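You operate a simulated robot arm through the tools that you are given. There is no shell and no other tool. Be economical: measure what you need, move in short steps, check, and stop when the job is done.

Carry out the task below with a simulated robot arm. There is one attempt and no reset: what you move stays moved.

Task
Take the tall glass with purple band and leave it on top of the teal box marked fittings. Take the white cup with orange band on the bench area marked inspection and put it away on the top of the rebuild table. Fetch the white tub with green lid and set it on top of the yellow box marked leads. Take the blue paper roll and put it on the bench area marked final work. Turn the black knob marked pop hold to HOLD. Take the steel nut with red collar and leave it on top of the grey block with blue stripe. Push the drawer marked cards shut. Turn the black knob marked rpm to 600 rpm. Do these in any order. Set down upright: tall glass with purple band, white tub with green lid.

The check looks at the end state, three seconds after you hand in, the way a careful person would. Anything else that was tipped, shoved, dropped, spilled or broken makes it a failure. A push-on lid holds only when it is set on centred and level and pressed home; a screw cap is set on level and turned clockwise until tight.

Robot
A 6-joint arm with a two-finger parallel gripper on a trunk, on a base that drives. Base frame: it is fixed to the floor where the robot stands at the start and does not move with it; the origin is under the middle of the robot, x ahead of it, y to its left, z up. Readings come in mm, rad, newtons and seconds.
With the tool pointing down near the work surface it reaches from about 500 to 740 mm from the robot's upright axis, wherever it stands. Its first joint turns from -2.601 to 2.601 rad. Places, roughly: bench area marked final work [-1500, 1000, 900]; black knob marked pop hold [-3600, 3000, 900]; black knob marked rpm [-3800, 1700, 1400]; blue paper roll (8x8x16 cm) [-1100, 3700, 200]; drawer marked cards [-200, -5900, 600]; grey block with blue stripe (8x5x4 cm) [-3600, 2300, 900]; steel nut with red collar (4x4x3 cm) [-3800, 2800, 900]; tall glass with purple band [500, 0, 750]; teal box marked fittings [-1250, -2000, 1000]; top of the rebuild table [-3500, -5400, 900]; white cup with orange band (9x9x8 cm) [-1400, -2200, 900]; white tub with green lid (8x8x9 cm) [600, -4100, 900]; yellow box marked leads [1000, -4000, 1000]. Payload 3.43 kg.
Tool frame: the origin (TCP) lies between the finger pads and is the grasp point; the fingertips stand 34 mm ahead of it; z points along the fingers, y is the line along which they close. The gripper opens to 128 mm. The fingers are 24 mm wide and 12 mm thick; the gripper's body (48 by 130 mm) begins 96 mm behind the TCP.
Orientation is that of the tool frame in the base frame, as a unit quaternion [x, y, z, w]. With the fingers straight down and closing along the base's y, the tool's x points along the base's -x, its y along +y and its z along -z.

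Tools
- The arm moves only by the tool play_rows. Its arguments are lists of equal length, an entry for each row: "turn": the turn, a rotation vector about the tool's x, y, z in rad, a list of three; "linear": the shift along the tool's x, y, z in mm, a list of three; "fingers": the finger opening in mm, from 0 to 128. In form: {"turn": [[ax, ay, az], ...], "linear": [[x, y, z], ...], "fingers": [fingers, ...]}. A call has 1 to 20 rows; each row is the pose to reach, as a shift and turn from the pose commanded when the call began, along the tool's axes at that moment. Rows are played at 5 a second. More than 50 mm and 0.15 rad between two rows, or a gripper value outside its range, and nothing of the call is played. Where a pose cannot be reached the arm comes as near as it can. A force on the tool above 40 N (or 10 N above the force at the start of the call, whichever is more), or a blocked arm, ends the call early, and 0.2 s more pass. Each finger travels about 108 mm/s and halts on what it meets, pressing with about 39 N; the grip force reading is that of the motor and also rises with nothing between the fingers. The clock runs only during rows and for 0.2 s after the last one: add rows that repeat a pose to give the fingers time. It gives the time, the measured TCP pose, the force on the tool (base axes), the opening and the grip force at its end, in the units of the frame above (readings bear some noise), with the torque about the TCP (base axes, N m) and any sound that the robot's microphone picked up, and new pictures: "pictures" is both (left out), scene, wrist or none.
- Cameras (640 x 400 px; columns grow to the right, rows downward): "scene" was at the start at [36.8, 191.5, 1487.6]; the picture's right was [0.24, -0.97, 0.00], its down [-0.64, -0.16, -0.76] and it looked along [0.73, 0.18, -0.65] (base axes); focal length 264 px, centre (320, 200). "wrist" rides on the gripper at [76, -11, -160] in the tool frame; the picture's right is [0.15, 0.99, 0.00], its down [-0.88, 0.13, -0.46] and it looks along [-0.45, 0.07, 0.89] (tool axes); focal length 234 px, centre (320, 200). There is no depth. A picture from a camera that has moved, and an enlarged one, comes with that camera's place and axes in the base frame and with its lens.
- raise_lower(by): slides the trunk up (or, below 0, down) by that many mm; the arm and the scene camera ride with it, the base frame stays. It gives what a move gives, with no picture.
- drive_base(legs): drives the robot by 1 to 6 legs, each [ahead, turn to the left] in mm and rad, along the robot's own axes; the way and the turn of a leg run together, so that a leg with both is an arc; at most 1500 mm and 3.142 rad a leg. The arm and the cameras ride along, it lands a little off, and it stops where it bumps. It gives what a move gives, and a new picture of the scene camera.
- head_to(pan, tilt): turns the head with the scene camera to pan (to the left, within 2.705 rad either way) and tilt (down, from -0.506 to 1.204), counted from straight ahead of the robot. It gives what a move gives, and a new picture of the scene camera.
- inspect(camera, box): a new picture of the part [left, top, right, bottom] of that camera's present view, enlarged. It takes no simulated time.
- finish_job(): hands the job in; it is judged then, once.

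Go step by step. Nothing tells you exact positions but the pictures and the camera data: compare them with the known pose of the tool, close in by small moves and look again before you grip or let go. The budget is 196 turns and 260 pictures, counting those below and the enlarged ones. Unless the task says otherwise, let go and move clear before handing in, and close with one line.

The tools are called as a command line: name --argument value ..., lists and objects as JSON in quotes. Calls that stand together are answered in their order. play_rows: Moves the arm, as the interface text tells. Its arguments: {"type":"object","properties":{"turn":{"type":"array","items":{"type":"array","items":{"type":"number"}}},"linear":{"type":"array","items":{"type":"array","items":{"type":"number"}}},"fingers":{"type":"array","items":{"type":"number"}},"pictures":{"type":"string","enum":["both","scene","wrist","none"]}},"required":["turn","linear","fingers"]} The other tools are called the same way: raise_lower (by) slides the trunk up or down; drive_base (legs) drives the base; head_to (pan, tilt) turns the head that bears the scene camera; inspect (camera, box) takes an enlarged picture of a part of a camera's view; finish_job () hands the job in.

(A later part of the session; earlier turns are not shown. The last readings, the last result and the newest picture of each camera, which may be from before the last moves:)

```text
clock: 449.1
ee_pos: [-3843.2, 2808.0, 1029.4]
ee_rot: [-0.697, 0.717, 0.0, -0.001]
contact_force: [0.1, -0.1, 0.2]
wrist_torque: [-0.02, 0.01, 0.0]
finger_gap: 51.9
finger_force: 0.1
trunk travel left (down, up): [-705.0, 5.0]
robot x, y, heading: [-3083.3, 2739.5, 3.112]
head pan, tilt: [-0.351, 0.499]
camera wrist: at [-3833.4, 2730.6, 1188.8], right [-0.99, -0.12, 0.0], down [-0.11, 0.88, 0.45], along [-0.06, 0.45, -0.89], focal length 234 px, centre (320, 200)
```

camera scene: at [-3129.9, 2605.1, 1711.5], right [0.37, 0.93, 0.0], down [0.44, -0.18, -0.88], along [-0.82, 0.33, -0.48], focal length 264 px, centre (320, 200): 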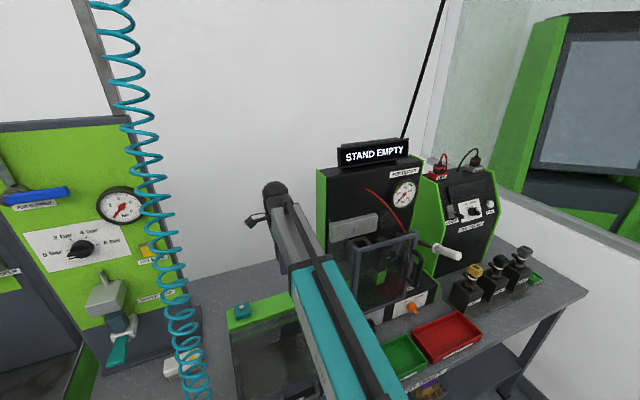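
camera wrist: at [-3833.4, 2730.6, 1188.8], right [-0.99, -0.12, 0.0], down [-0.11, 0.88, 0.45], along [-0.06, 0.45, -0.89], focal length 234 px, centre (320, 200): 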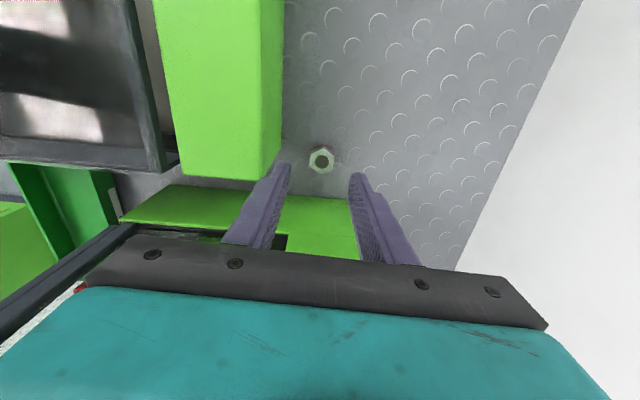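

play_rows --turn '[[0, 0, 0], [0, 0, 0], [0, 0, 0], [0, 0, 0], [0, 0, 0], [0, 0, 0]]' --linear '[[-4, 2, 12], [-4, 2, 30], [-4, 2, 48], [-4, 2, 64], [-4, 2, 76], [-4, 2, 76]]' --fingers '[52, 52, 52, 52, 52, 52]' --pictures "wrist"

inspect --camera "wrist" --box '[250, 110, 390, 250]'

```text
clock: 450.4
ee_pos: [-3843.6, 2810.9, 953.5]
ee_rot: [-0.697, 0.717, 0.0, -0.001]
contact_force: [-0.4, -0.4, -1.0]
wrist_torque: [0.01, -0.01, 0.01]
finger_gap: 51.9
finger_force: 0.0
trunk travel left (down, up): [-705.0, 5.0]
robot x, y, heading: [-3083.7, 2744.1, 3.118]
head pan, tilt: [-0.351, 0.499]
camera wrist: at [-3835.0, 2734.4, 1112.9], right [-0.99, -0.12, 0.0], down [-0.11, 0.88, 0.45], along [-0.06, 0.45, -0.89], focal length 234 px, centre (320, 200)
```

wrist: 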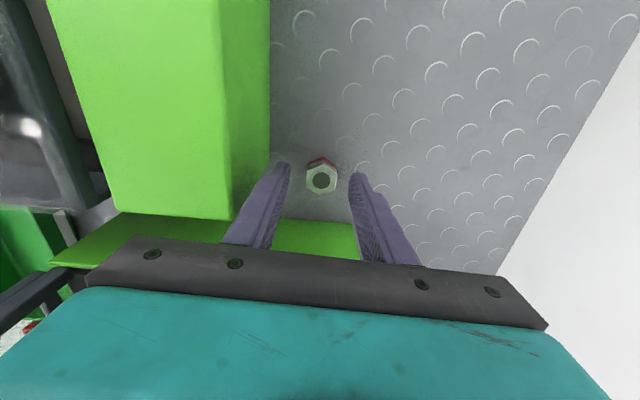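

```text
2.86 times, centred on (320, 180) of wrist
camera zoom: at [-3835.0, 2734.4, 1112.9], right [-0.99, -0.12, 0.0], down [-0.11, 0.88, 0.45], along [-0.06, 0.45, -0.89], focal length 669 px, centre (320, 257)
```

zoom: 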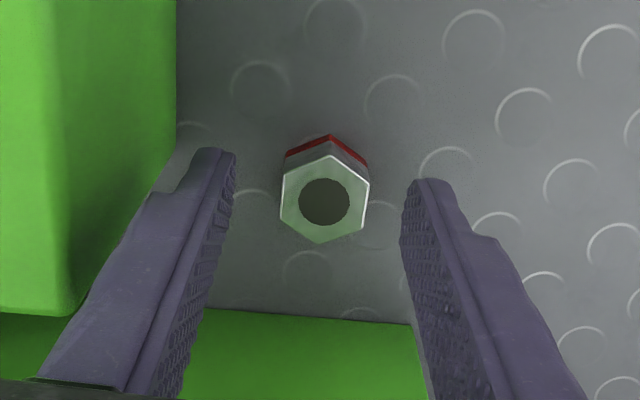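

play_rows --turn '[[0, 0, 0], [0, 0, 0], [0, 0, 0], [0, 0, 0], [0, 0, 0], [0, 0, 0], [0, 0, 0]]' --linear '[[0, 1.5, 4], [0, 1.5, 8], [0, 1.5, 10], [0, 1.5, 10], [0, 1.5, 10], [0, 1.5, 10], [0, 1.5, 10]]' --fingers '[52, 52, 48, 38, 28, 15, 15]' --pictures "wrist"

```text
clock: 452.1
ee_pos: [-3845.8, 2810.7, 942.6]
ee_rot: [-0.697, 0.717, 0.0, -0.001]
contact_force: [0.5, 0.0, -0.4]
wrist_torque: [-0.01, 0.02, -0.02]
finger_gap: 14.9
finger_force: 0.0
trunk travel left (down, up): [-705.0, 5.0]
robot x, y, heading: [-3085.3, 2738.1, 3.11]
head pan, tilt: [-0.351, 0.499]
camera wrist: at [-3836.3, 2734.2, 1102.9], right [-0.99, -0.12, 0.0], down [-0.11, 0.88, 0.45], along [-0.06, 0.45, -0.89], focal length 234 px, centre (320, 200)
```

wrist: 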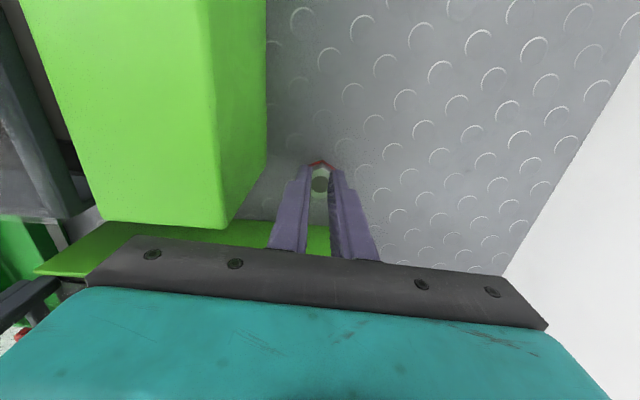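

The fingers closed above the nut, so it is lower than I thought. I'll reopen and look again.

play_rows --turn '[[0, 0, 0], [0, 0, 0], [0, 0, 0], [0, 0, 0]]' --linear '[[0, 0, 0], [0, 0, 0], [0, 0, 0], [0, 0, 0]]' --fingers '[30, 45, 50, 50]' --pictures "none"

inspect --camera "wrist" --box '[250, 110, 390, 250]'

```text
clock: 453.1
ee_pos: [-3845.7, 2810.9, 943.7]
ee_rot: [-0.697, 0.717, 0.0, -0.001]
contact_force: [-0.8, -0.3, -0.6]
wrist_torque: [-0.01, 0.01, -0.05]
finger_gap: 50.0
finger_force: 0.0
trunk travel left (down, up): [-705.0, 5.0]
robot x, y, heading: [-3084.8, 2740.8, 3.113]
head pan, tilt: [-0.351, 0.499]
```

```text
2.86 times, centred on (320, 180) of wrist
camera zoom: at [-3836.3, 2734.2, 1102.9], right [-0.99, -0.12, 0.0], down [-0.11, 0.88, 0.45], along [-0.05, 0.45, -0.89], focal length 669 px, centre (320, 257)
```

zoom: 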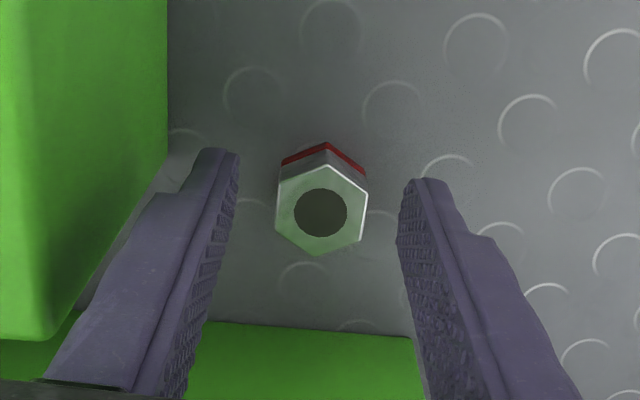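

Triangulating several views puts the nut top at z≈889 and its position at (-3847, 2824), with the dryer top at about 982. I'll shift +13 mm in y and go lower.

play_rows --turn '[[0, 0, 0], [0, 0, 0], [0, 0, 0], [0, 0, 0], [0, 0, 0], [0, 0, 0]]' --linear '[[-6, 0, 0], [-13, 1, 4], [-13, 1, 14], [-13, 1, 24], [-13, 1, 32], [-13, 1, 32]]' --fingers '[50, 50, 50, 50, 50, 50]' --pictures "none"

inspect --camera "wrist" --box '[250, 110, 390, 250]'

```text
clock: 454.4
ee_pos: [-3846.6, 2824.0, 911.6]
ee_rot: [-0.697, 0.717, -0.001, -0.001]
contact_force: [0.4, -0.4, -0.9]
wrist_torque: [0.01, 0.0, -0.03]
finger_gap: 50.1
finger_force: 0.1
trunk travel left (down, up): [-705.0, 5.0]
robot x, y, heading: [-3087.0, 2740.8, 3.11]
head pan, tilt: [-0.351, 0.499]
```

```text
2.86 times, centred on (320, 180) of wrist
camera zoom: at [-3836.9, 2747.4, 1071.1], right [-0.99, -0.12, 0.0], down [-0.11, 0.88, 0.46], along [-0.06, 0.45, -0.89], focal length 669 px, centre (320, 257)
```

zoom: 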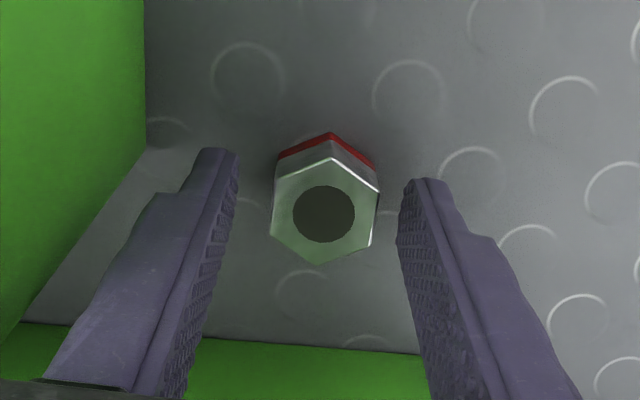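

I'll test-close at this height.

play_rows --turn '[[0, 0, 0], [0, 0, 0], [0, 0, 0], [0, 0, 0]]' --linear '[[0, 1, 6], [0, 1, 6], [0, 1, 6], [0, 1, 6]]' --fingers '[46, 36, 26, 20]' --pictures "none"

inspect --camera "wrist" --box '[250, 110, 390, 250]'

```text
clock: 455.4
ee_pos: [-3847.2, 2824.4, 905.4]
ee_rot: [-0.697, 0.717, 0.0, 0.0]
contact_force: [-0.3, -0.1, 0.0]
wrist_torque: [0.01, 0.01, -0.01]
finger_gap: 31.3
finger_force: 39.0
trunk travel left (down, up): [-705.0, 5.0]
robot x, y, heading: [-3085.9, 2743.2, 3.116]
head pan, tilt: [-0.351, 0.499]
```

```text
2.86 times, centred on (320, 180) of wrist
camera zoom: at [-3837.8, 2746.8, 1065.0], right [-0.99, -0.12, 0.0], down [-0.11, 0.88, 0.45], along [-0.05, 0.45, -0.89], focal length 669 px, centre (320, 257)
```

zoom: 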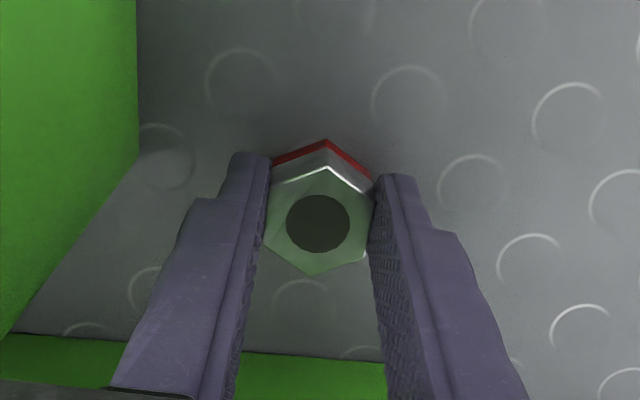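

The nut is gripped at 31 mm. I'll lift it straight up.

play_rows --turn '[[0, 0, 0], [0, 0, 0], [0, 0, 0], [0, 0, 0], [0, 0, 0], [0, 0, 0], [0, 0, 0], [0, 0, 0]]' --linear '[[0, 0, -12], [0, 0, -40], [0, 0, -75], [0, 0, -110], [0, 0, -145], [0, 0, -180], [0, 0, -200], [0, 0, -200]]' --fingers '[15, 15, 15, 15, 15, 15, 15, 15]' --pictures "wrist"

```text
clock: 457.2
ee_pos: [-3847.1, 2824.9, 1104.8]
ee_rot: [-0.698, 0.716, 0.0, 0.0]
contact_force: [0.4, 0.2, -1.1]
wrist_torque: [-0.03, 0.03, -0.01]
finger_gap: 31.2
finger_force: 38.7
trunk travel left (down, up): [-705.0, 5.0]
robot x, y, heading: [-3087.1, 2741.0, 3.11]
head pan, tilt: [-0.351, 0.499]
camera wrist: at [-3838.1, 2748.5, 1265.0], right [-0.99, -0.12, 0.0], down [-0.11, 0.88, 0.45], along [-0.05, 0.45, -0.89], focal length 234 px, centre (320, 200)
```

wrist: 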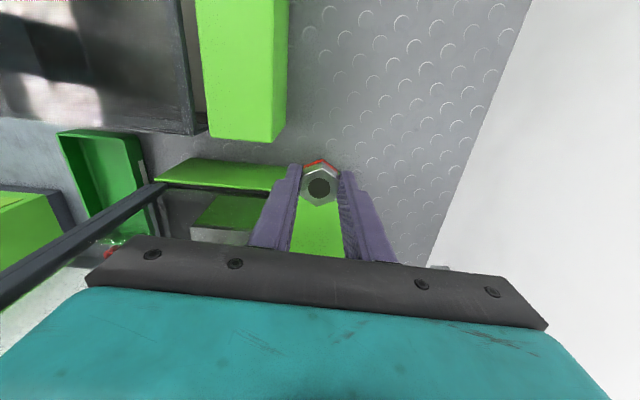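

The nut is in hand. The grey block is near (-3549, 2338) at the left end of this bench, so I'll back out and reposition in front of it, watching the hanging air hose.

drive_base --legs '[[-400, 0], [0, 1.6], [400, 0], [0, -1.57]]'

head_to --pan -0.1 --tilt 0.6

inspect --camera "wrist" --box '[0, 0, 640, 400]'

```text
clock: 473.2
ee_pos: [-3430.4, 2365.2, 1106.2]
ee_rot: [0.722, -0.692, 0.001, -0.001]
contact_force: [0.2, -1.4, -0.1]
wrist_torque: [0.02, -0.03, 0.01]
finger_gap: 31.2
finger_force: 39.2
trunk travel left (down, up): [-705.0, 5.0]
robot x, y, heading: [-2663.4, 2344.2, -3.097]
head pan, tilt: [-0.351, 0.499]
camera scene: at [-2698.7, 2207.4, 1711.4], right [0.3, 0.95, 0.0], down [0.46, -0.14, -0.88], along [-0.84, 0.27, -0.48], focal length 264 px, centre (320, 200)
```

scene: 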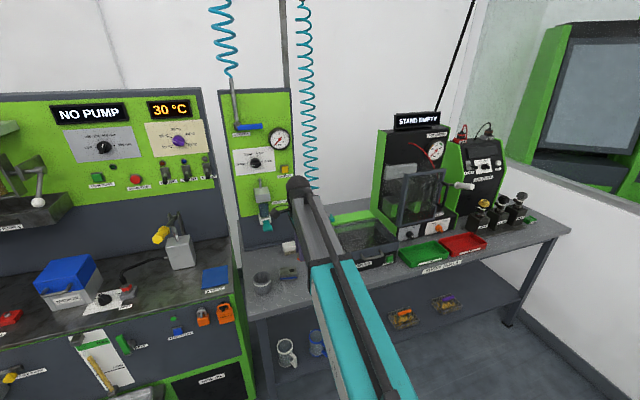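

```text
clock: 473.9
ee_pos: [-3430.0, 2364.7, 1104.6]
ee_rot: [0.721, -0.693, 0.001, 0.001]
contact_force: [0.7, 0.0, 0.0]
wrist_torque: [0.0, -0.02, 0.0]
finger_gap: 31.3
finger_force: 39.0
trunk travel left (down, up): [-705.0, 5.0]
robot x, y, heading: [-2663.4, 2344.5, -3.098]
head pan, tilt: [-0.099, 0.6]
camera scene: at [-2700.2, 2186.0, 1702.4], right [0.06, 1.0, 0.0], down [0.56, -0.03, -0.83], along [-0.82, 0.05, -0.56], focal length 264 px, centre (320, 200)
```

scene: 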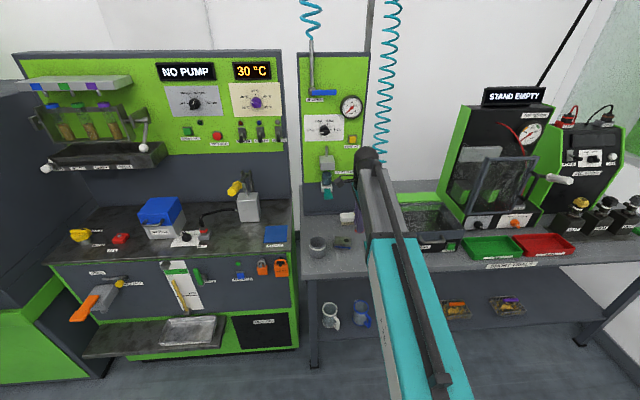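

```text
1.00 times, centred on (320, 200) of wrist (not enlarged: the box is as wide or as high as the picture)
camera zoom: at [-3415.3, 2289.2, 1264.8], right [-0.98, -0.19, 0.0], down [-0.17, 0.88, 0.45], along [-0.09, 0.45, -0.89], focal length 234 px, centre (320, 200)
```

zoom: 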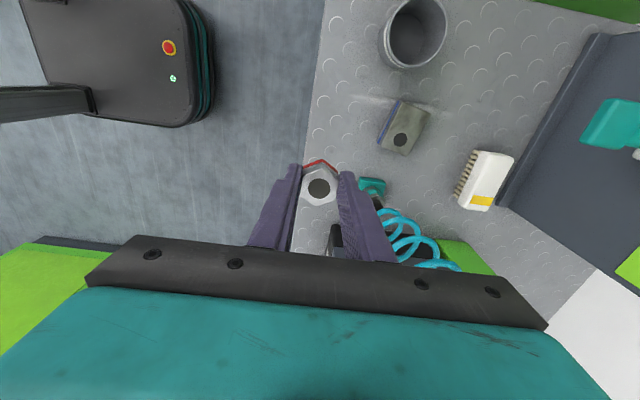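

inspect --camera "wrist" --box '[360, 80, 450, 170]'

```text
4.44 times, centred on (405, 125) of wrist
camera zoom: at [-3415.3, 2289.2, 1264.8], right [-0.98, -0.19, 0.0], down [-0.17, 0.88, 0.45], along [-0.09, 0.45, -0.89], focal length 1041 px, centre (-58, 533)
```

zoom: 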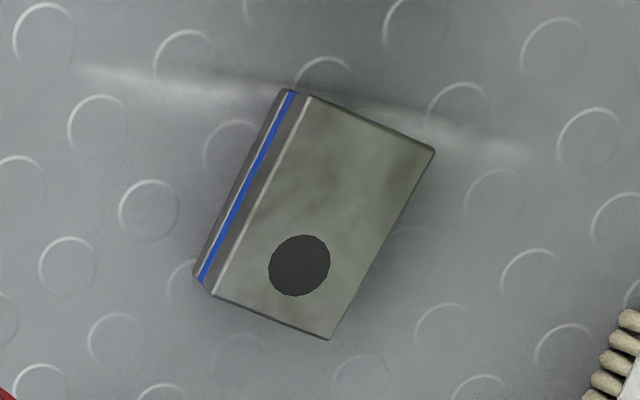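

The block top is centred near (-3555, 2325), z≈897. I'll aim for the clear part of its top at (-3559, 2322), shifting away from the hose and then driving forward.

play_rows --turn '[[0, 0, 0], [0, 0, 0], [0, 0, 0]]' --linear '[[20, 0, 0], [40, 0, 0], [40, 0, 0]]' --fingers '[15, 15, 15]' --pictures "none"

drive_base --legs '[[130, 0]]'

inspect --camera "wrist" --box '[0, 0, 640, 400]'

```text
clock: 474.7
ee_pos: [-3427.8, 2323.9, 1105.3]
ee_rot: [0.721, -0.693, 0.0, 0.0]
contact_force: [0.2, 0.7, -1.3]
wrist_torque: [-0.03, -0.03, 0.0]
finger_gap: 31.0
finger_force: 39.0
trunk travel left (down, up): [-705.0, 5.0]
robot x, y, heading: [-2664.3, 2348.4, -3.095]
head pan, tilt: [-0.099, 0.6]
```

```text
clock: 476.1
ee_pos: [-3561.6, 2316.3, 1103.8]
ee_rot: [0.722, -0.692, 0.002, 0.001]
contact_force: [-0.2, 0.0, -0.9]
wrist_torque: [0.03, -0.05, -0.01]
finger_gap: 30.9
finger_force: 39.1
trunk travel left (down, up): [-705.0, 5.0]
robot x, y, heading: [-2794.1, 2340.1, -3.092]
head pan, tilt: [-0.099, 0.6]
camera scene: at [-2833.3, 2179.9, 1702.3], right [0.05, 1.0, 0.0], down [0.57, -0.03, -0.82], along [-0.82, 0.04, -0.57], focal length 264 px, centre (320, 200)
```

scene: 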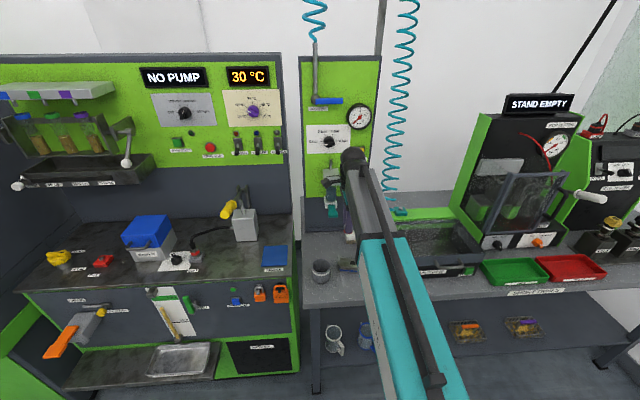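

```text
1.00 times, centred on (320, 200) of wrist (not enlarged: the box is as wide or as high as the picture)
camera zoom: at [-3546.0, 2240.7, 1264.2], right [-0.98, -0.19, 0.0], down [-0.17, 0.87, 0.45], along [-0.09, 0.45, -0.89], focal length 234 px, centre (320, 200)
```

zoom: 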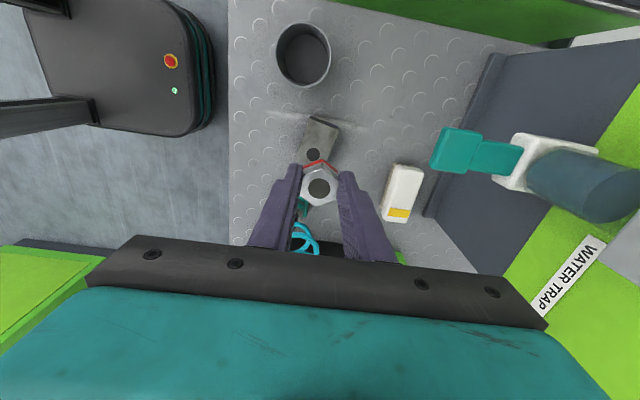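

play_rows --turn '[[0, 0, 0], [0, 0, 0], [0, 0, 0], [0, 0, 0], [0, 0, 0]]' --linear '[[0, 0, 25], [0, 0, 50], [0, 0, 80], [0, 0, 105], [0, 0, 105]]' --fingers '[15, 15, 15, 15, 15]' --pictures "none"

inspect --camera "wrist" --box '[240, 80, 400, 220]'

```text
clock: 477.3
ee_pos: [-3561.9, 2314.6, 1001.1]
ee_rot: [0.722, -0.692, 0.0, 0.001]
contact_force: [0.4, -0.5, -1.8]
wrist_torque: [0.0, 0.0, -0.02]
finger_gap: 31.2
finger_force: 39.1
trunk travel left (down, up): [-705.0, 5.0]
robot x, y, heading: [-2796.8, 2338.3, -3.098]
head pan, tilt: [-0.099, 0.6]
```

```text
2.86 times, centred on (320, 150) of wrist
camera zoom: at [-3545.8, 2239.8, 1160.5], right [-0.98, -0.19, 0.0], down [-0.17, 0.87, 0.45], along [-0.09, 0.45, -0.89], focal length 669 px, centre (320, 343)
```

zoom: 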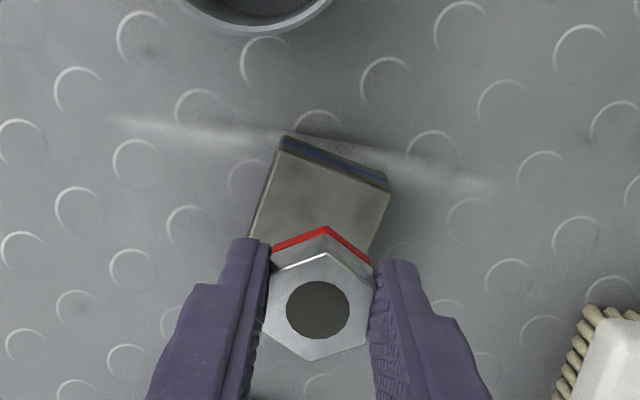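

play_rows --turn '[[0, 0, 0], [0, 0, 0], [0, 0, 0], [0, 0, 0], [0, 0, 0]]' --linear '[[-4.8, -4.2, 8], [-4.8, -4.2, 22], [-4.8, -4.2, 34], [-4.8, -4.2, 42], [-4.8, -4.2, 42]]' --fingers '[15, 15, 15, 15, 15]' --pictures "none"

inspect --camera "wrist" --box '[240, 80, 400, 220]'

```text
clock: 478.5
ee_pos: [-3555.6, 2321.1, 959.5]
ee_rot: [0.722, -0.692, 0.0, 0.0]
contact_force: [-0.1, -0.5, -1.9]
wrist_torque: [0.0, 0.0, 0.01]
finger_gap: 31.4
finger_force: 39.0
trunk travel left (down, up): [-705.0, 5.0]
robot x, y, heading: [-2793.9, 2335.9, -3.095]
head pan, tilt: [-0.099, 0.6]
```

```text
2.86 times, centred on (320, 150) of wrist
camera zoom: at [-3540.4, 2245.2, 1118.3], right [-0.98, -0.19, 0.0], down [-0.17, 0.87, 0.45], along [-0.09, 0.45, -0.89], focal length 669 px, centre (320, 343)
```

zoom: 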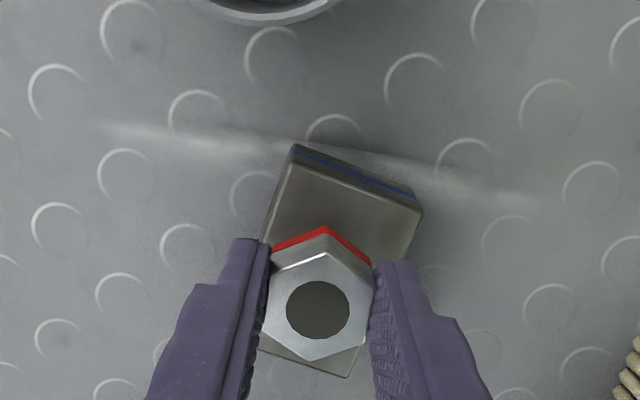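

play_rows --turn '[[0, 0, 0], [0, 0, 0], [0, 0, 0], [0, 0, 0], [0, 0, 0], [0, 0, 0], [0, 0, 0]]' --linear '[[0, 3, 2], [0, 3, 4], [0, 3, 6], [0, 3, 8], [0, 3, 10], [0, 3, 12], [0, 3, 12]]' --fingers '[15, 15, 15, 15, 15, 15, 15]' --pictures "none"

```text
clock: 480.1
ee_pos: [-3559.1, 2321.6, 947.2]
ee_rot: [0.722, -0.692, 0.001, 0.0]
contact_force: [-0.2, -0.4, -1.3]
wrist_torque: [0.02, 0.0, -0.02]
finger_gap: 31.4
finger_force: 38.8
trunk travel left (down, up): [-705.0, 5.0]
robot x, y, heading: [-2798.6, 2341.9, -3.1]
head pan, tilt: [-0.099, 0.6]
```

play_rows --turn '[[0, 0, 0], [0, 0, 0], [0, 0, 0], [0, 0, 0], [0, 0, 0], [0, 0, 0]]' --linear '[[0, 0, 1], [0, 0, 2], [0, 0, 3], [0, 0, 4], [0, 0, 5], [0, 0, 5]]' --fingers '[15, 15, 15, 15, 15, 15]' --pictures "none"

inspect --camera "wrist" --box '[240, 80, 400, 220]'

```text
clock: 481.5
ee_pos: [-3559.4, 2320.9, 941.1]
ee_rot: [0.722, -0.692, 0.001, 0.001]
contact_force: [0.1, 0.2, -1.7]
wrist_torque: [0.02, 0.02, 0.0]
finger_gap: 31.4
finger_force: 38.8
trunk travel left (down, up): [-705.0, 5.0]
robot x, y, heading: [-2797.7, 2340.7, -3.099]
head pan, tilt: [-0.099, 0.6]
```

```text
2.86 times, centred on (320, 150) of wrist
camera zoom: at [-3543.9, 2245.0, 1100.7], right [-0.98, -0.19, 0.0], down [-0.17, 0.87, 0.45], along [-0.09, 0.45, -0.89], focal length 669 px, centre (320, 343)
```

zoom: 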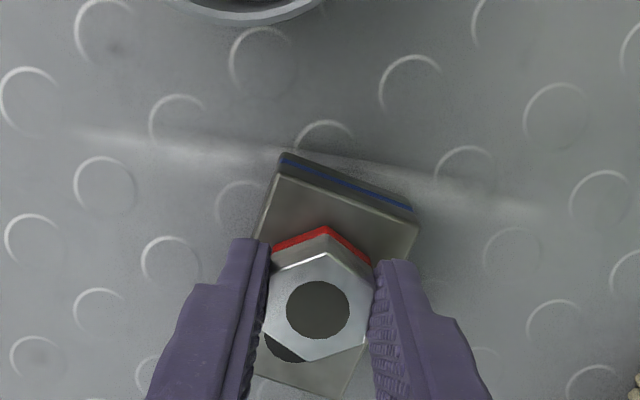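

play_rows --turn '[[0, 0, 0], [0, 0, 0], [0, 0, 0], [0, 0, 0], [0, 0, 0], [0, 0, 0], [0, 0, 0]]' --linear '[[0, 0, 1], [0, 0, 2], [0, 0, 3], [0, 0, 4], [0, 0, 5], [0, 0, 6], [0, 0, 6]]' --fingers '[15, 15, 15, 15, 15, 15, 15]' --pictures "none"

```text
clock: 483.1
ee_pos: [-3559.2, 2321.9, 937.7]
ee_rot: [0.722, -0.692, -0.002, 0.002]
contact_force: [-6.3, -1.1, 30.2]
wrist_torque: [0.12, 0.17, 0.0]
finger_gap: 31.5
finger_force: 39.4
trunk travel left (down, up): [-705.0, 5.0]
robot x, y, heading: [-2796.5, 2343.2, -3.097]
head pan, tilt: [-0.099, 0.6]
```

Contact. I'll ease off, open and lift.

play_rows --turn '[[0, 0, 0], [0, 0, 0], [0, 0, 0], [0, 0, 0], [0, 0, 0], [0, 0, 0], [0, 0, 0], [0, 0, 0]]' --linear '[[0, 0, -3], [0, 0, -3], [0, 0, -3], [0, 0, -8], [0, 0, -35], [0, 0, -75], [0, 0, -120], [0, 0, -120]]' --fingers '[30, 36, 48, 54, 54, 54, 54, 54]' --pictures "none"

inspect --camera "wrist" --box '[240, 80, 400, 220]'

```text
clock: 484.9
ee_pos: [-3557.2, 2319.1, 1056.0]
ee_rot: [0.722, -0.692, 0.001, 0.001]
contact_force: [-0.4, 0.6, -0.3]
wrist_torque: [-0.01, -0.01, 0.0]
finger_gap: 54.1
finger_force: 0.0
trunk travel left (down, up): [-705.0, 5.0]
robot x, y, heading: [-2796.3, 2339.5, -3.092]
head pan, tilt: [-0.099, 0.6]
```

```text
2.86 times, centred on (320, 150) of wrist
camera zoom: at [-3541.2, 2244.6, 1215.8], right [-0.98, -0.19, 0.0], down [-0.17, 0.87, 0.45], along [-0.09, 0.45, -0.89], focal length 669 px, centre (320, 343)
```

zoom: 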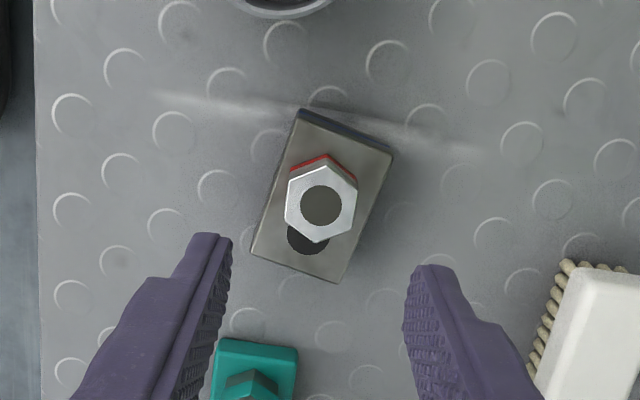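

The nut sits on the block. The last item is the POP/HOLD knob at about (-3608, 2976, 912) on the pop tester; I'll reposition in front of it, backing along so the arm stays clear.

drive_base --legs '[[-250, 0], [0, 1.524], [-640, 0], [0, -1.57]]'

play_rows --turn '[[0, 0, -0.14], [0, 0, -0.28], [0, 0, -0.42], [0, 0, -0.56], [0, 0, -0.7], [0, 0, -0.84], [0, 0, -0.98], [0, 0, -1.12], [0, 0, -1.26], [0, 0, -1.4], [0, 0, -1.54], [0, 0, -1.57], [0, 0, -1.57]]' --linear '[[0, -5, 0], [0, -10, 0], [0, -15, 0], [0, -20, 0], [0, -25, 0], [0, -30, 0], [0, -35, 0], [0, -40, 0], [0, -45, 0], [0, -50, 0], [0, -55, 0], [0, -60, 0], [0, -60, 0]]' --fingers '[54, 54, 54, 50, 50, 50, 50, 50, 50, 50, 50, 50, 50]' --pictures "none"

head_to --pan -0.2 --tilt 0.6

```text
clock: 501.0
ee_pos: [-3304.3, 3025.2, 1055.9]
ee_rot: [-0.698, 0.716, -0.001, 0.001]
contact_force: [0.2, 0.1, 0.6]
wrist_torque: [-0.04, 0.01, -0.02]
finger_gap: 54.0
finger_force: 0.1
trunk travel left (down, up): [-705.0, 5.0]
robot x, y, heading: [-2544.6, 3018.7, 3.126]
head pan, tilt: [-0.099, 0.6]
camera scene: at [-2589.7, 2858.9, 1702.3], right [0.11, 0.99, 0.0], down [0.56, -0.06, -0.83], along [-0.82, 0.09, -0.56], focal length 264 px, centre (320, 200)
```

scene: 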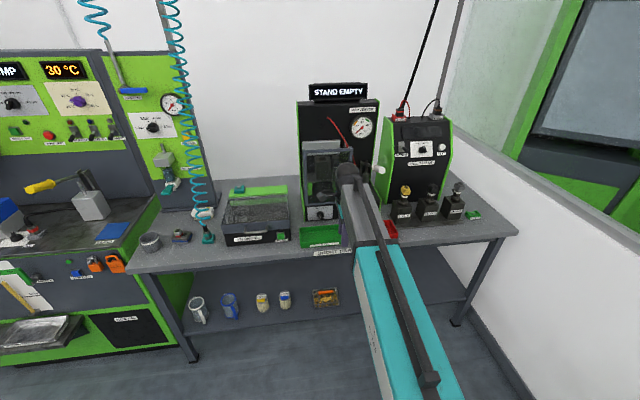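

```text
clock: 503.8
ee_pos: [-3243.4, 3022.6, 1055.2]
ee_rot: [1.0, -0.013, 0.0, 0.0]
contact_force: [-0.7, 0.7, -0.5]
wrist_torque: [-0.01, 0.01, 0.0]
finger_gap: 49.9
finger_force: 0.0
trunk travel left (down, up): [-705.0, 5.0]
robot x, y, heading: [-2543.0, 3015.9, 3.125]
head pan, tilt: [-0.099, 0.6]
```

```text
clock: 504.4
ee_pos: [-3243.5, 3023.6, 1056.8]
ee_rot: [1.0, -0.013, 0.0, 0.001]
contact_force: [0.1, 0.0, 0.3]
wrist_torque: [0.03, -0.02, -0.01]
finger_gap: 50.2
finger_force: 0.0
trunk travel left (down, up): [-705.0, 5.0]
robot x, y, heading: [-2544.0, 3018.3, 3.127]
head pan, tilt: [-0.201, 0.6]
camera scene: at [-2588.1, 2868.2, 1702.4], right [0.21, 0.98, 0.0], down [0.55, -0.12, -0.83], along [-0.81, 0.18, -0.56], focal length 264 px, centre (320, 200)
```

scene: 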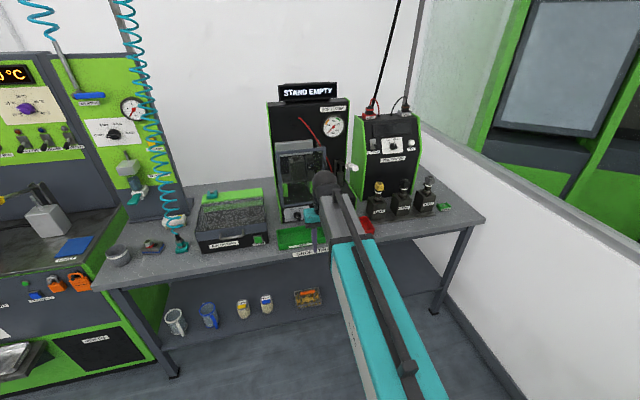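

inspect --camera "scene" --box '[270, 180, 330, 250]'

```text
5.71 times, centred on (300, 215) of scene
camera zoom: at [-2588.1, 2868.2, 1702.4], right [0.21, 0.98, 0.0], down [0.55, -0.12, -0.83], along [-0.81, 0.18, -0.56], focal length 1510 px, centre (434, 114)
```

zoom: 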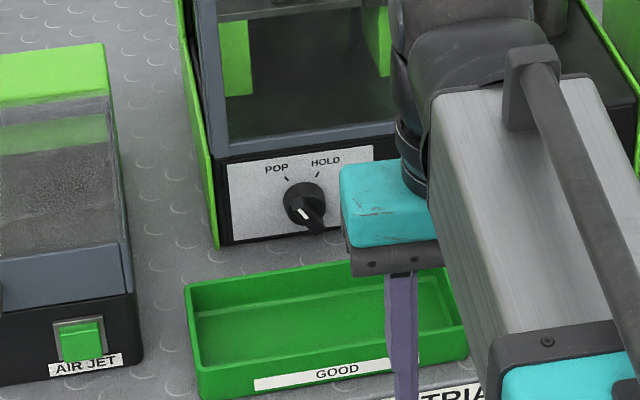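

The knob is at (-3612, 2977, 909) with its mark at POP; HOLD is 60° clockwise. A tray stands in front of it, so I'll come in pitched down 45° from above.

drive_base --legs '[[270, 0]]'

play_rows --turn '[[0, -0.14, 0], [0, -0.28, 0], [0, -0.42, 0], [0, -0.56, 0], [0, -0.7, 0], [0, -0.785, 0], [0, -0.785, 0]]' --linear '[[-3, 8, 0], [-6, 17, 5], [-10, 26, 15], [-14, 35, 30], [-17, 44, 50], [-20, 50, 65], [-20, 50, 65]]' --fingers '[40, 34, 34, 34, 34, 34, 34]' --pictures "both"

```text
clock: 506.5
ee_pos: [-3509.9, 3032.7, 1055.0]
ee_rot: [1.0, -0.017, 0.0, 0.001]
contact_force: [-0.1, 0.2, 0.0]
wrist_torque: [-0.02, -0.03, 0.01]
finger_gap: 50.3
finger_force: 0.2
trunk travel left (down, up): [-705.0, 5.0]
robot x, y, heading: [-2805.8, 3024.0, 3.121]
head pan, tilt: [-0.201, 0.6]
camera scene: at [-2855.0, 2872.6, 1702.4], right [0.22, 0.97, 0.0], down [0.55, -0.13, -0.82], along [-0.8, 0.18, -0.57], focal length 264 px, centre (320, 200)
```

scene: 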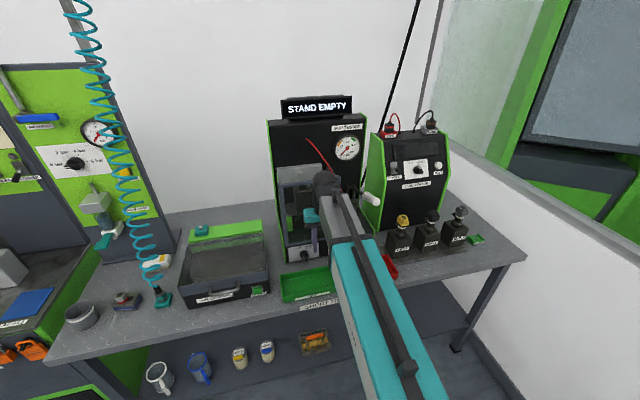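

```text
clock: 508.1
ee_pos: [-3550.4, 2980.5, 988.3]
ee_rot: [0.924, -0.016, -0.382, -0.006]
contact_force: [0.3, 0.3, -0.2]
wrist_torque: [0.01, 0.03, 0.0]
finger_gap: 34.2
finger_force: 0.1
out of reach, approached as far as the arm can: row 5, 6, 7
trunk travel left (down, up): [-705.0, 5.0]
robot x, y, heading: [-2809.2, 3019.0, 3.113]
head pan, tilt: [-0.201, 0.6]
camera scene: at [-2854.1, 2872.6, 1702.4], right [0.22, 0.97, 0.0], down [0.55, -0.13, -0.83], along [-0.8, 0.18, -0.56], focal length 264 px, centre (320, 200)
camera wrist: at [-3383.2, 2985.4, 1047.4], right [0.07, -0.99, -0.1], down [-0.3, -0.12, 0.95], along [-0.95, -0.04, -0.31], focal length 234 px, centre (320, 200)
```

scene: 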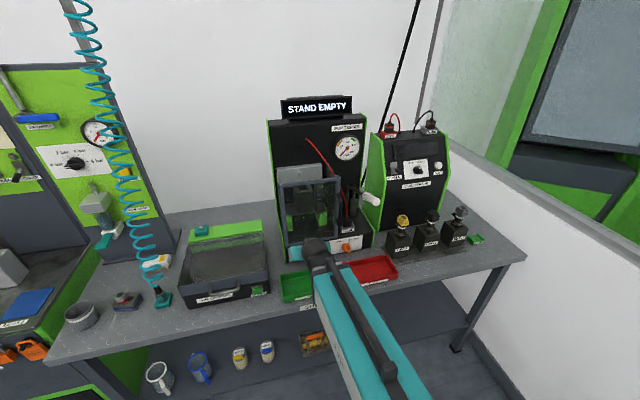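
wrist: 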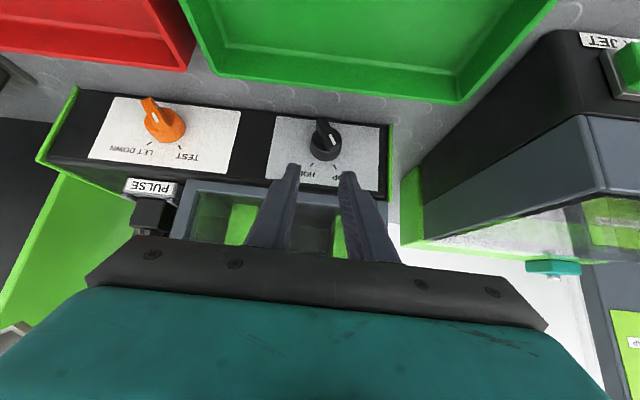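

inspect --camera "wrist" --box '[250, 90, 400, 230]'

```text
2.86 times, centred on (325, 160) of wrist
camera zoom: at [-3383.2, 2985.4, 1047.4], right [0.07, -0.99, -0.1], down [-0.3, -0.12, 0.95], along [-0.95, -0.04, -0.31], focal length 669 px, centre (306, 314)
```

zoom: 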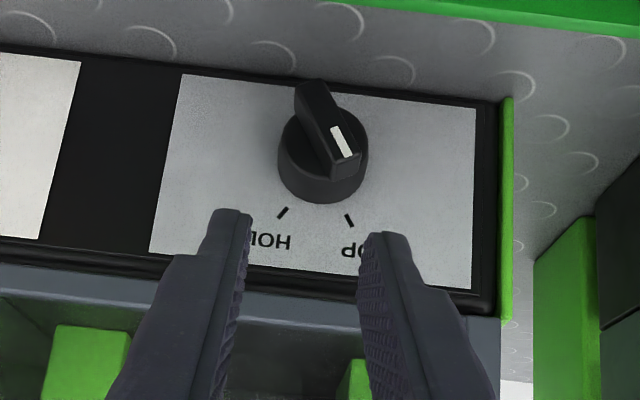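

The view confirms the knob position. I'll approach along the tool axis with the fingers straddling the bar.

play_rows --turn '[[0, 0, 0], [0, 0, 0], [0, 0, 0], [0, 0, 0], [0, 0, 0]]' --linear '[[11, 2, 5], [22.4, 3.9, 15], [22.4, 3.9, 30], [22.4, 3.9, 45], [22.4, 3.9, 45]]' --fingers '[36, 36, 36, 36, 36]' --pictures "none"

inspect --camera "wrist" --box '[250, 90, 400, 230]'

```text
clock: 509.3
ee_pos: [-3566.6, 2979.8, 941.8]
ee_rot: [0.924, -0.015, -0.382, -0.005]
contact_force: [0.8, 0.2, 0.1]
wrist_torque: [0.0, -0.01, 0.01]
finger_gap: 35.9
finger_force: 0.1
trunk travel left (down, up): [-705.0, 5.0]
robot x, y, heading: [-2808.9, 3021.0, 3.117]
head pan, tilt: [-0.201, 0.6]
```

```text
2.86 times, centred on (325, 160) of wrist
camera zoom: at [-3399.7, 2983.9, 1000.1], right [0.07, -0.99, -0.1], down [-0.3, -0.12, 0.95], along [-0.95, -0.04, -0.31], focal length 669 px, centre (306, 314)
```

zoom: 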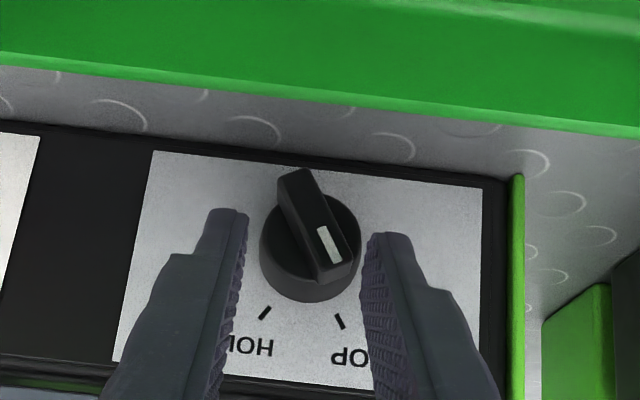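

play_rows --turn '[[0, 0, 0], [0, 0, 0], [0, 0, 0], [0, 0, 0], [0, 0, 0], [0, 0, 0]]' --linear '[[0, 3, 3], [0, 3, 6], [0, 3, 9], [0, 3, 12], [0, 3, 15], [0, 3, 15]]' --fingers '[34, 34, 34, 34, 34, 34]' --pictures "none"

inspect --camera "wrist" --box '[250, 90, 400, 230]'

```text
clock: 510.7
ee_pos: [-3576.9, 2976.1, 931.9]
ee_rot: [0.924, -0.015, -0.383, -0.006]
contact_force: [0.4, 0.7, -0.5]
wrist_torque: [-0.01, 0.0, 0.01]
finger_gap: 34.2
finger_force: 0.1
trunk travel left (down, up): [-705.0, 5.0]
robot x, y, heading: [-2811.1, 3020.1, 3.119]
head pan, tilt: [-0.201, 0.6]
```

```text
2.86 times, centred on (325, 160) of wrist
camera zoom: at [-3410.1, 2980.9, 989.8], right [0.07, -0.99, -0.1], down [-0.3, -0.12, 0.95], along [-0.95, -0.04, -0.31], focal length 669 px, centre (306, 314)
```

zoom: 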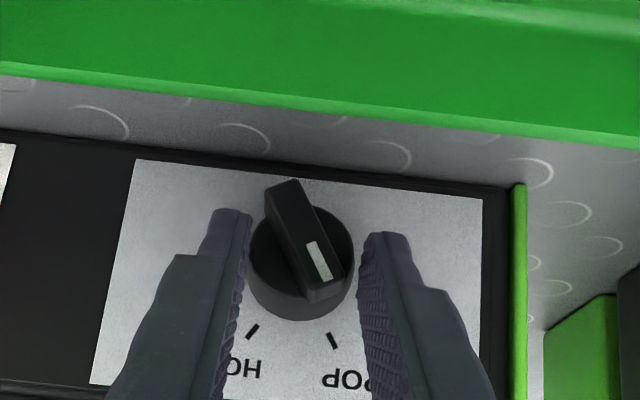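

play_rows --turn '[[0, 0, 0], [0, 0, 0], [0, 0, 0], [0, 0, 0], [0, 0, 0]]' --linear '[[0, -1, 3], [0, -1, 3], [0, -1, 3], [0, -1, 3], [0, -1, 3]]' --fingers '[28, 20, 12, 4, 4]' --pictures "none"

inspect --camera "wrist" --box '[250, 90, 400, 230]'

```text
clock: 511.9
ee_pos: [-3577.1, 2977.7, 930.7]
ee_rot: [0.923, -0.015, -0.383, -0.006]
contact_force: [18.7, -6.8, 8.8]
wrist_torque: [-0.2, -0.47, 0.11]
finger_gap: 30.9
finger_force: 44.2
trunk travel left (down, up): [-705.0, 5.0]
robot x, y, heading: [-2805.3, 3021.7, 3.117]
head pan, tilt: [-0.201, 0.6]
```

```text
2.86 times, centred on (325, 160) of wrist
camera zoom: at [-3409.9, 2981.7, 989.5], right [0.07, -0.99, -0.1], down [-0.3, -0.12, 0.95], along [-0.95, -0.04, -0.31], focal length 669 px, centre (306, 314)
```

zoom: 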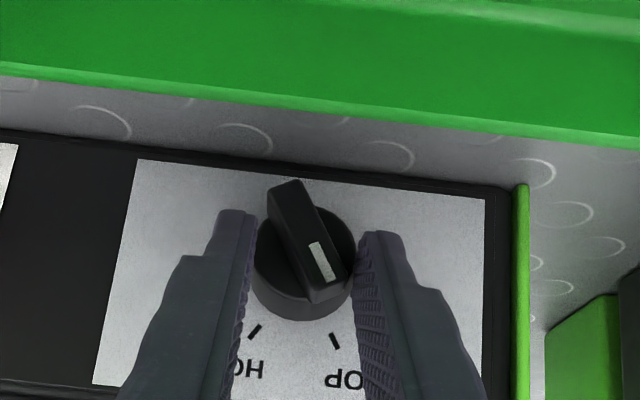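

The fingers landed on the round disc, so they are too deep. I'll open, back off 7 mm in x, and close again.

play_rows --turn '[[0, 0, 0], [0, 0, 0], [0, 0, 0], [0, 0, 0]]' --linear '[[0, 0, 0], [5, 0, -5], [5, 0, -5], [5, 0, -5]]' --fingers '[36, 36, 36, 36]' --pictures "none"

play_rows --turn '[[0, 0, 0], [0, 0, 0], [0, 0, 0], [0, 0, 0], [0, 0, 0]]' --linear '[[0, 0, 0], [0, 0, 0], [0, 0, 0], [0, 0, 0], [0, 0, 0]]' --fingers '[28, 20, 12, 4, 4]' --pictures "none"

inspect --camera "wrist" --box '[250, 90, 400, 230]'

```text
clock: 512.9
ee_pos: [-3572.0, 2976.2, 929.2]
ee_rot: [0.924, -0.015, -0.383, -0.006]
contact_force: [-0.2, -0.7, -0.6]
wrist_torque: [-0.05, 0.01, 0.0]
finger_gap: 35.8
finger_force: 0.1
trunk travel left (down, up): [-705.0, 5.0]
robot x, y, heading: [-2810.0, 3025.2, 3.121]
head pan, tilt: [-0.201, 0.6]
```

```text
clock: 514.1
ee_pos: [-3573.8, 2977.0, 929.4]
ee_rot: [0.924, -0.015, -0.383, -0.005]
contact_force: [-1.1, -2.7, 0.0]
wrist_torque: [-0.07, -0.03, 0.06]
finger_gap: 29.7
finger_force: 44.8
trunk travel left (down, up): [-705.0, 5.0]
robot x, y, heading: [-2810.0, 3017.6, 3.116]
head pan, tilt: [-0.201, 0.6]
```

```text
2.86 times, centred on (325, 160) of wrist
camera zoom: at [-3405.8, 2981.6, 988.0], right [0.07, -0.99, -0.1], down [-0.3, -0.12, 0.95], along [-0.95, -0.04, -0.31], focal length 669 px, centre (306, 314)
```

zoom: 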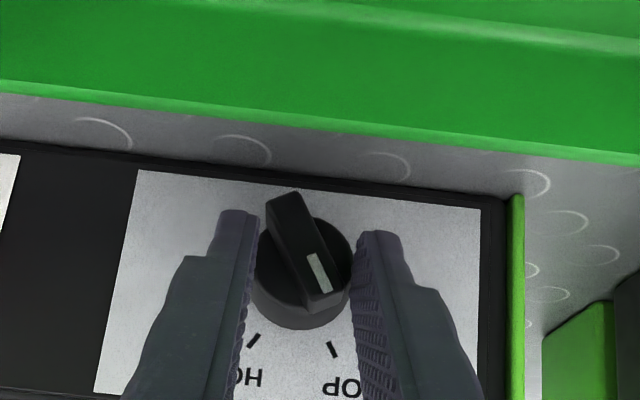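

The fingers hold the bar diagonally. I'll open, rotate the tool 30° counter-clockwise about the knob axis to align with the bar, and grip it properly.

play_rows --turn '[[0, 0, 0], [0, 0, 0], [0.099, -0.004, -0.099], [0.198, -0.008, -0.198], [0.297, -0.013, -0.297], [0.37, -0.016, -0.37], [0.37, -0.016, -0.37], [0.37, -0.016, -0.37], [0.37, -0.016, -0.37], [0.37, -0.016, -0.37], [0.37, -0.016, -0.37]]' --linear '[[0, 0, 0], [0, 0, 0], [0.2, 2.8, 0.1], [0.7, 5.5, 0.4], [1.4, 8.2, 1.0], [2.2, 10, 1.7], [2.2, 10, 1.7], [2.2, 10, 1.7], [2.2, 10, 1.7], [2.2, 10, 1.7], [2.2, 10, 1.7]]' --fingers '[34, 40, 40, 40, 40, 40, 30, 20, 12, 4, 4]' --pictures "none"

inspect --camera "wrist" --box '[250, 90, 400, 230]'

```text
clock: 516.5
ee_pos: [-3572.3, 2965.0, 925.7]
ee_rot: [0.891, 0.084, -0.373, -0.244]
contact_force: [4.4, -15.1, -8.6]
wrist_torque: [-0.41, 0.03, 0.6]
finger_gap: 29.2
finger_force: 44.7
trunk travel left (down, up): [-705.0, 5.0]
robot x, y, heading: [-2810.1, 3020.8, 3.122]
head pan, tilt: [-0.201, 0.6]
```

```text
2.86 times, centred on (325, 160) of wrist
camera zoom: at [-3405.3, 2940.2, 979.5], right [0.07, -0.81, -0.58], down [-0.3, -0.58, 0.76], along [-0.95, 0.12, -0.29], focal length 669 px, centre (306, 314)
```

zoom: 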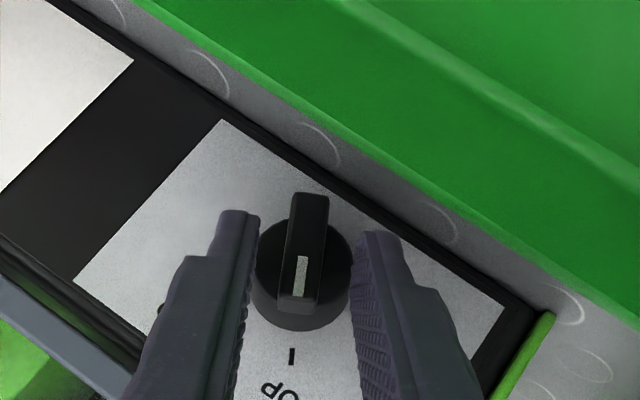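

Aligned with the bar, but the fingertips still catch the disc. I'll open, back off 8 mm more in x and close again.

play_rows --turn '[[0, 0, 0], [0, 0, 0], [0, 0, 0], [0, 0, 0], [0, 0, 0], [0, 0, 0], [0, 0, 0], [0, 0, 0]]' --linear '[[0, 0, 0], [3, 0, -3], [5.7, 0, -5.7], [5.7, 0, -5.7], [5.7, 0, -5.7], [5.7, 0, -5.7], [5.7, 0, -5.7], [5.7, 0, -5.7]]' --fingers '[34, 38, 38, 28, 20, 12, 4, 4]' --pictures "none"

```text
clock: 518.3
ee_pos: [-3564.5, 2965.2, 924.8]
ee_rot: [0.891, 0.084, -0.373, -0.245]
contact_force: [2.5, -4.8, -4.5]
wrist_torque: [-0.15, 0.0, 0.58]
finger_gap: 11.8
finger_force: 45.1
trunk travel left (down, up): [-705.0, 5.0]
robot x, y, heading: [-2810.1, 3028.2, 3.117]
head pan, tilt: [-0.201, 0.6]
```

The bar is gripped at 11.8 mm. Now I'll rotate 60° clockwise about the knob axis, moving the TCP along the matching arc.

play_rows --turn '[[-0.0927, 0.0042, 0.0924], [-0.1854, 0.0085, 0.1849], [-0.278, 0.0127, 0.2773], [-0.3708, 0.0169, 0.3698], [-0.4628, 0.0211, 0.4615], [-0.5555, 0.0254, 0.554], [-0.6482, 0.0296, 0.6464], [-0.7409, 0.0338, 0.7389], [-0.7409, 0.0338, 0.7389]]' --linear '[[-0.2, -2.6, -0.1], [-0.1, -5.2, 0.1], [0.1, -7.8, 0.5], [0.7, -10.3, 1.1], [1.4, -12.6, 2.0], [2.35, -14.9, 3.0], [3.5, -16.8, 4.3], [4.85, -18.5, 5.7], [4.85, -18.5, 5.7]]' --fingers '[4, 4, 4, 4, 4, 4, 4, 4, 4]' --pictures "wrist"

```text
clock: 520.3
ee_pos: [-3564.9, 2988.8, 927.1]
ee_rot: [0.894, -0.113, -0.365, 0.233]
contact_force: [8.8, 12.6, -15.5]
wrist_torque: [0.4, -0.62, 0.1]
finger_gap: 11.7
finger_force: 44.7
trunk travel left (down, up): [-705.0, 5.0]
robot x, y, heading: [-2809.6, 3020.0, 3.12]
head pan, tilt: [-0.201, 0.6]
camera wrist: at [-3397.2, 3022.8, 975.4], right [0.07, -0.91, 0.41], down [-0.31, 0.37, 0.88], along [-0.95, -0.19, -0.25], focal length 234 px, centre (320, 200)
```

wrist: 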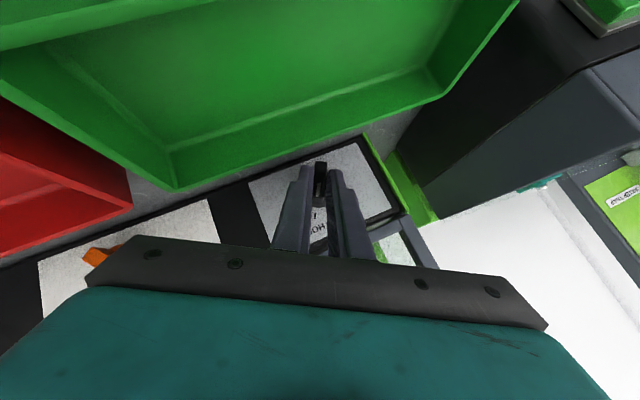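

It rotated. I'll open, back off along the tool axis and check the mark.

play_rows --turn '[[0, 0, 0], [0, 0, 0], [0, 0, 0], [0, 0, 0], [0, 0, 0], [0, 0, 0]]' --linear '[[0, 0, 0], [0, 0, 0], [0, 0, -15], [0, 0, -35], [0, 0, -45], [0, 0, -45]]' --fingers '[20, 36, 40, 50, 60, 60]' --pictures "none"

inspect --camera "wrist" --box '[250, 90, 400, 230]'

```text
clock: 521.7
ee_pos: [-3537.4, 3002.5, 954.2]
ee_rot: [0.894, -0.113, -0.365, 0.233]
contact_force: [0.3, 0.0, -0.1]
wrist_torque: [-0.01, -0.02, 0.01]
finger_gap: 60.1
finger_force: 0.0
out of reach, approached as far as the arm can: row 5, 6
trunk travel left (down, up): [-705.0, 5.0]
robot x, y, heading: [-2807.2, 3026.4, 3.12]
head pan, tilt: [-0.201, 0.6]
```

```text
2.86 times, centred on (325, 160) of wrist
camera zoom: at [-3371.2, 3037.6, 1003.2], right [0.07, -0.91, 0.41], down [-0.31, 0.37, 0.88], along [-0.95, -0.19, -0.25], focal length 669 px, centre (306, 314)
```

zoom: 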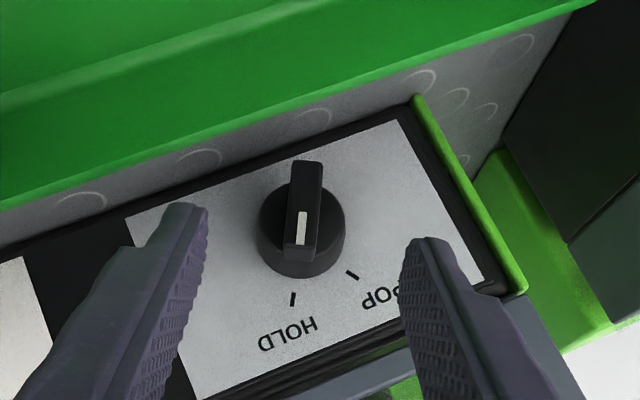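

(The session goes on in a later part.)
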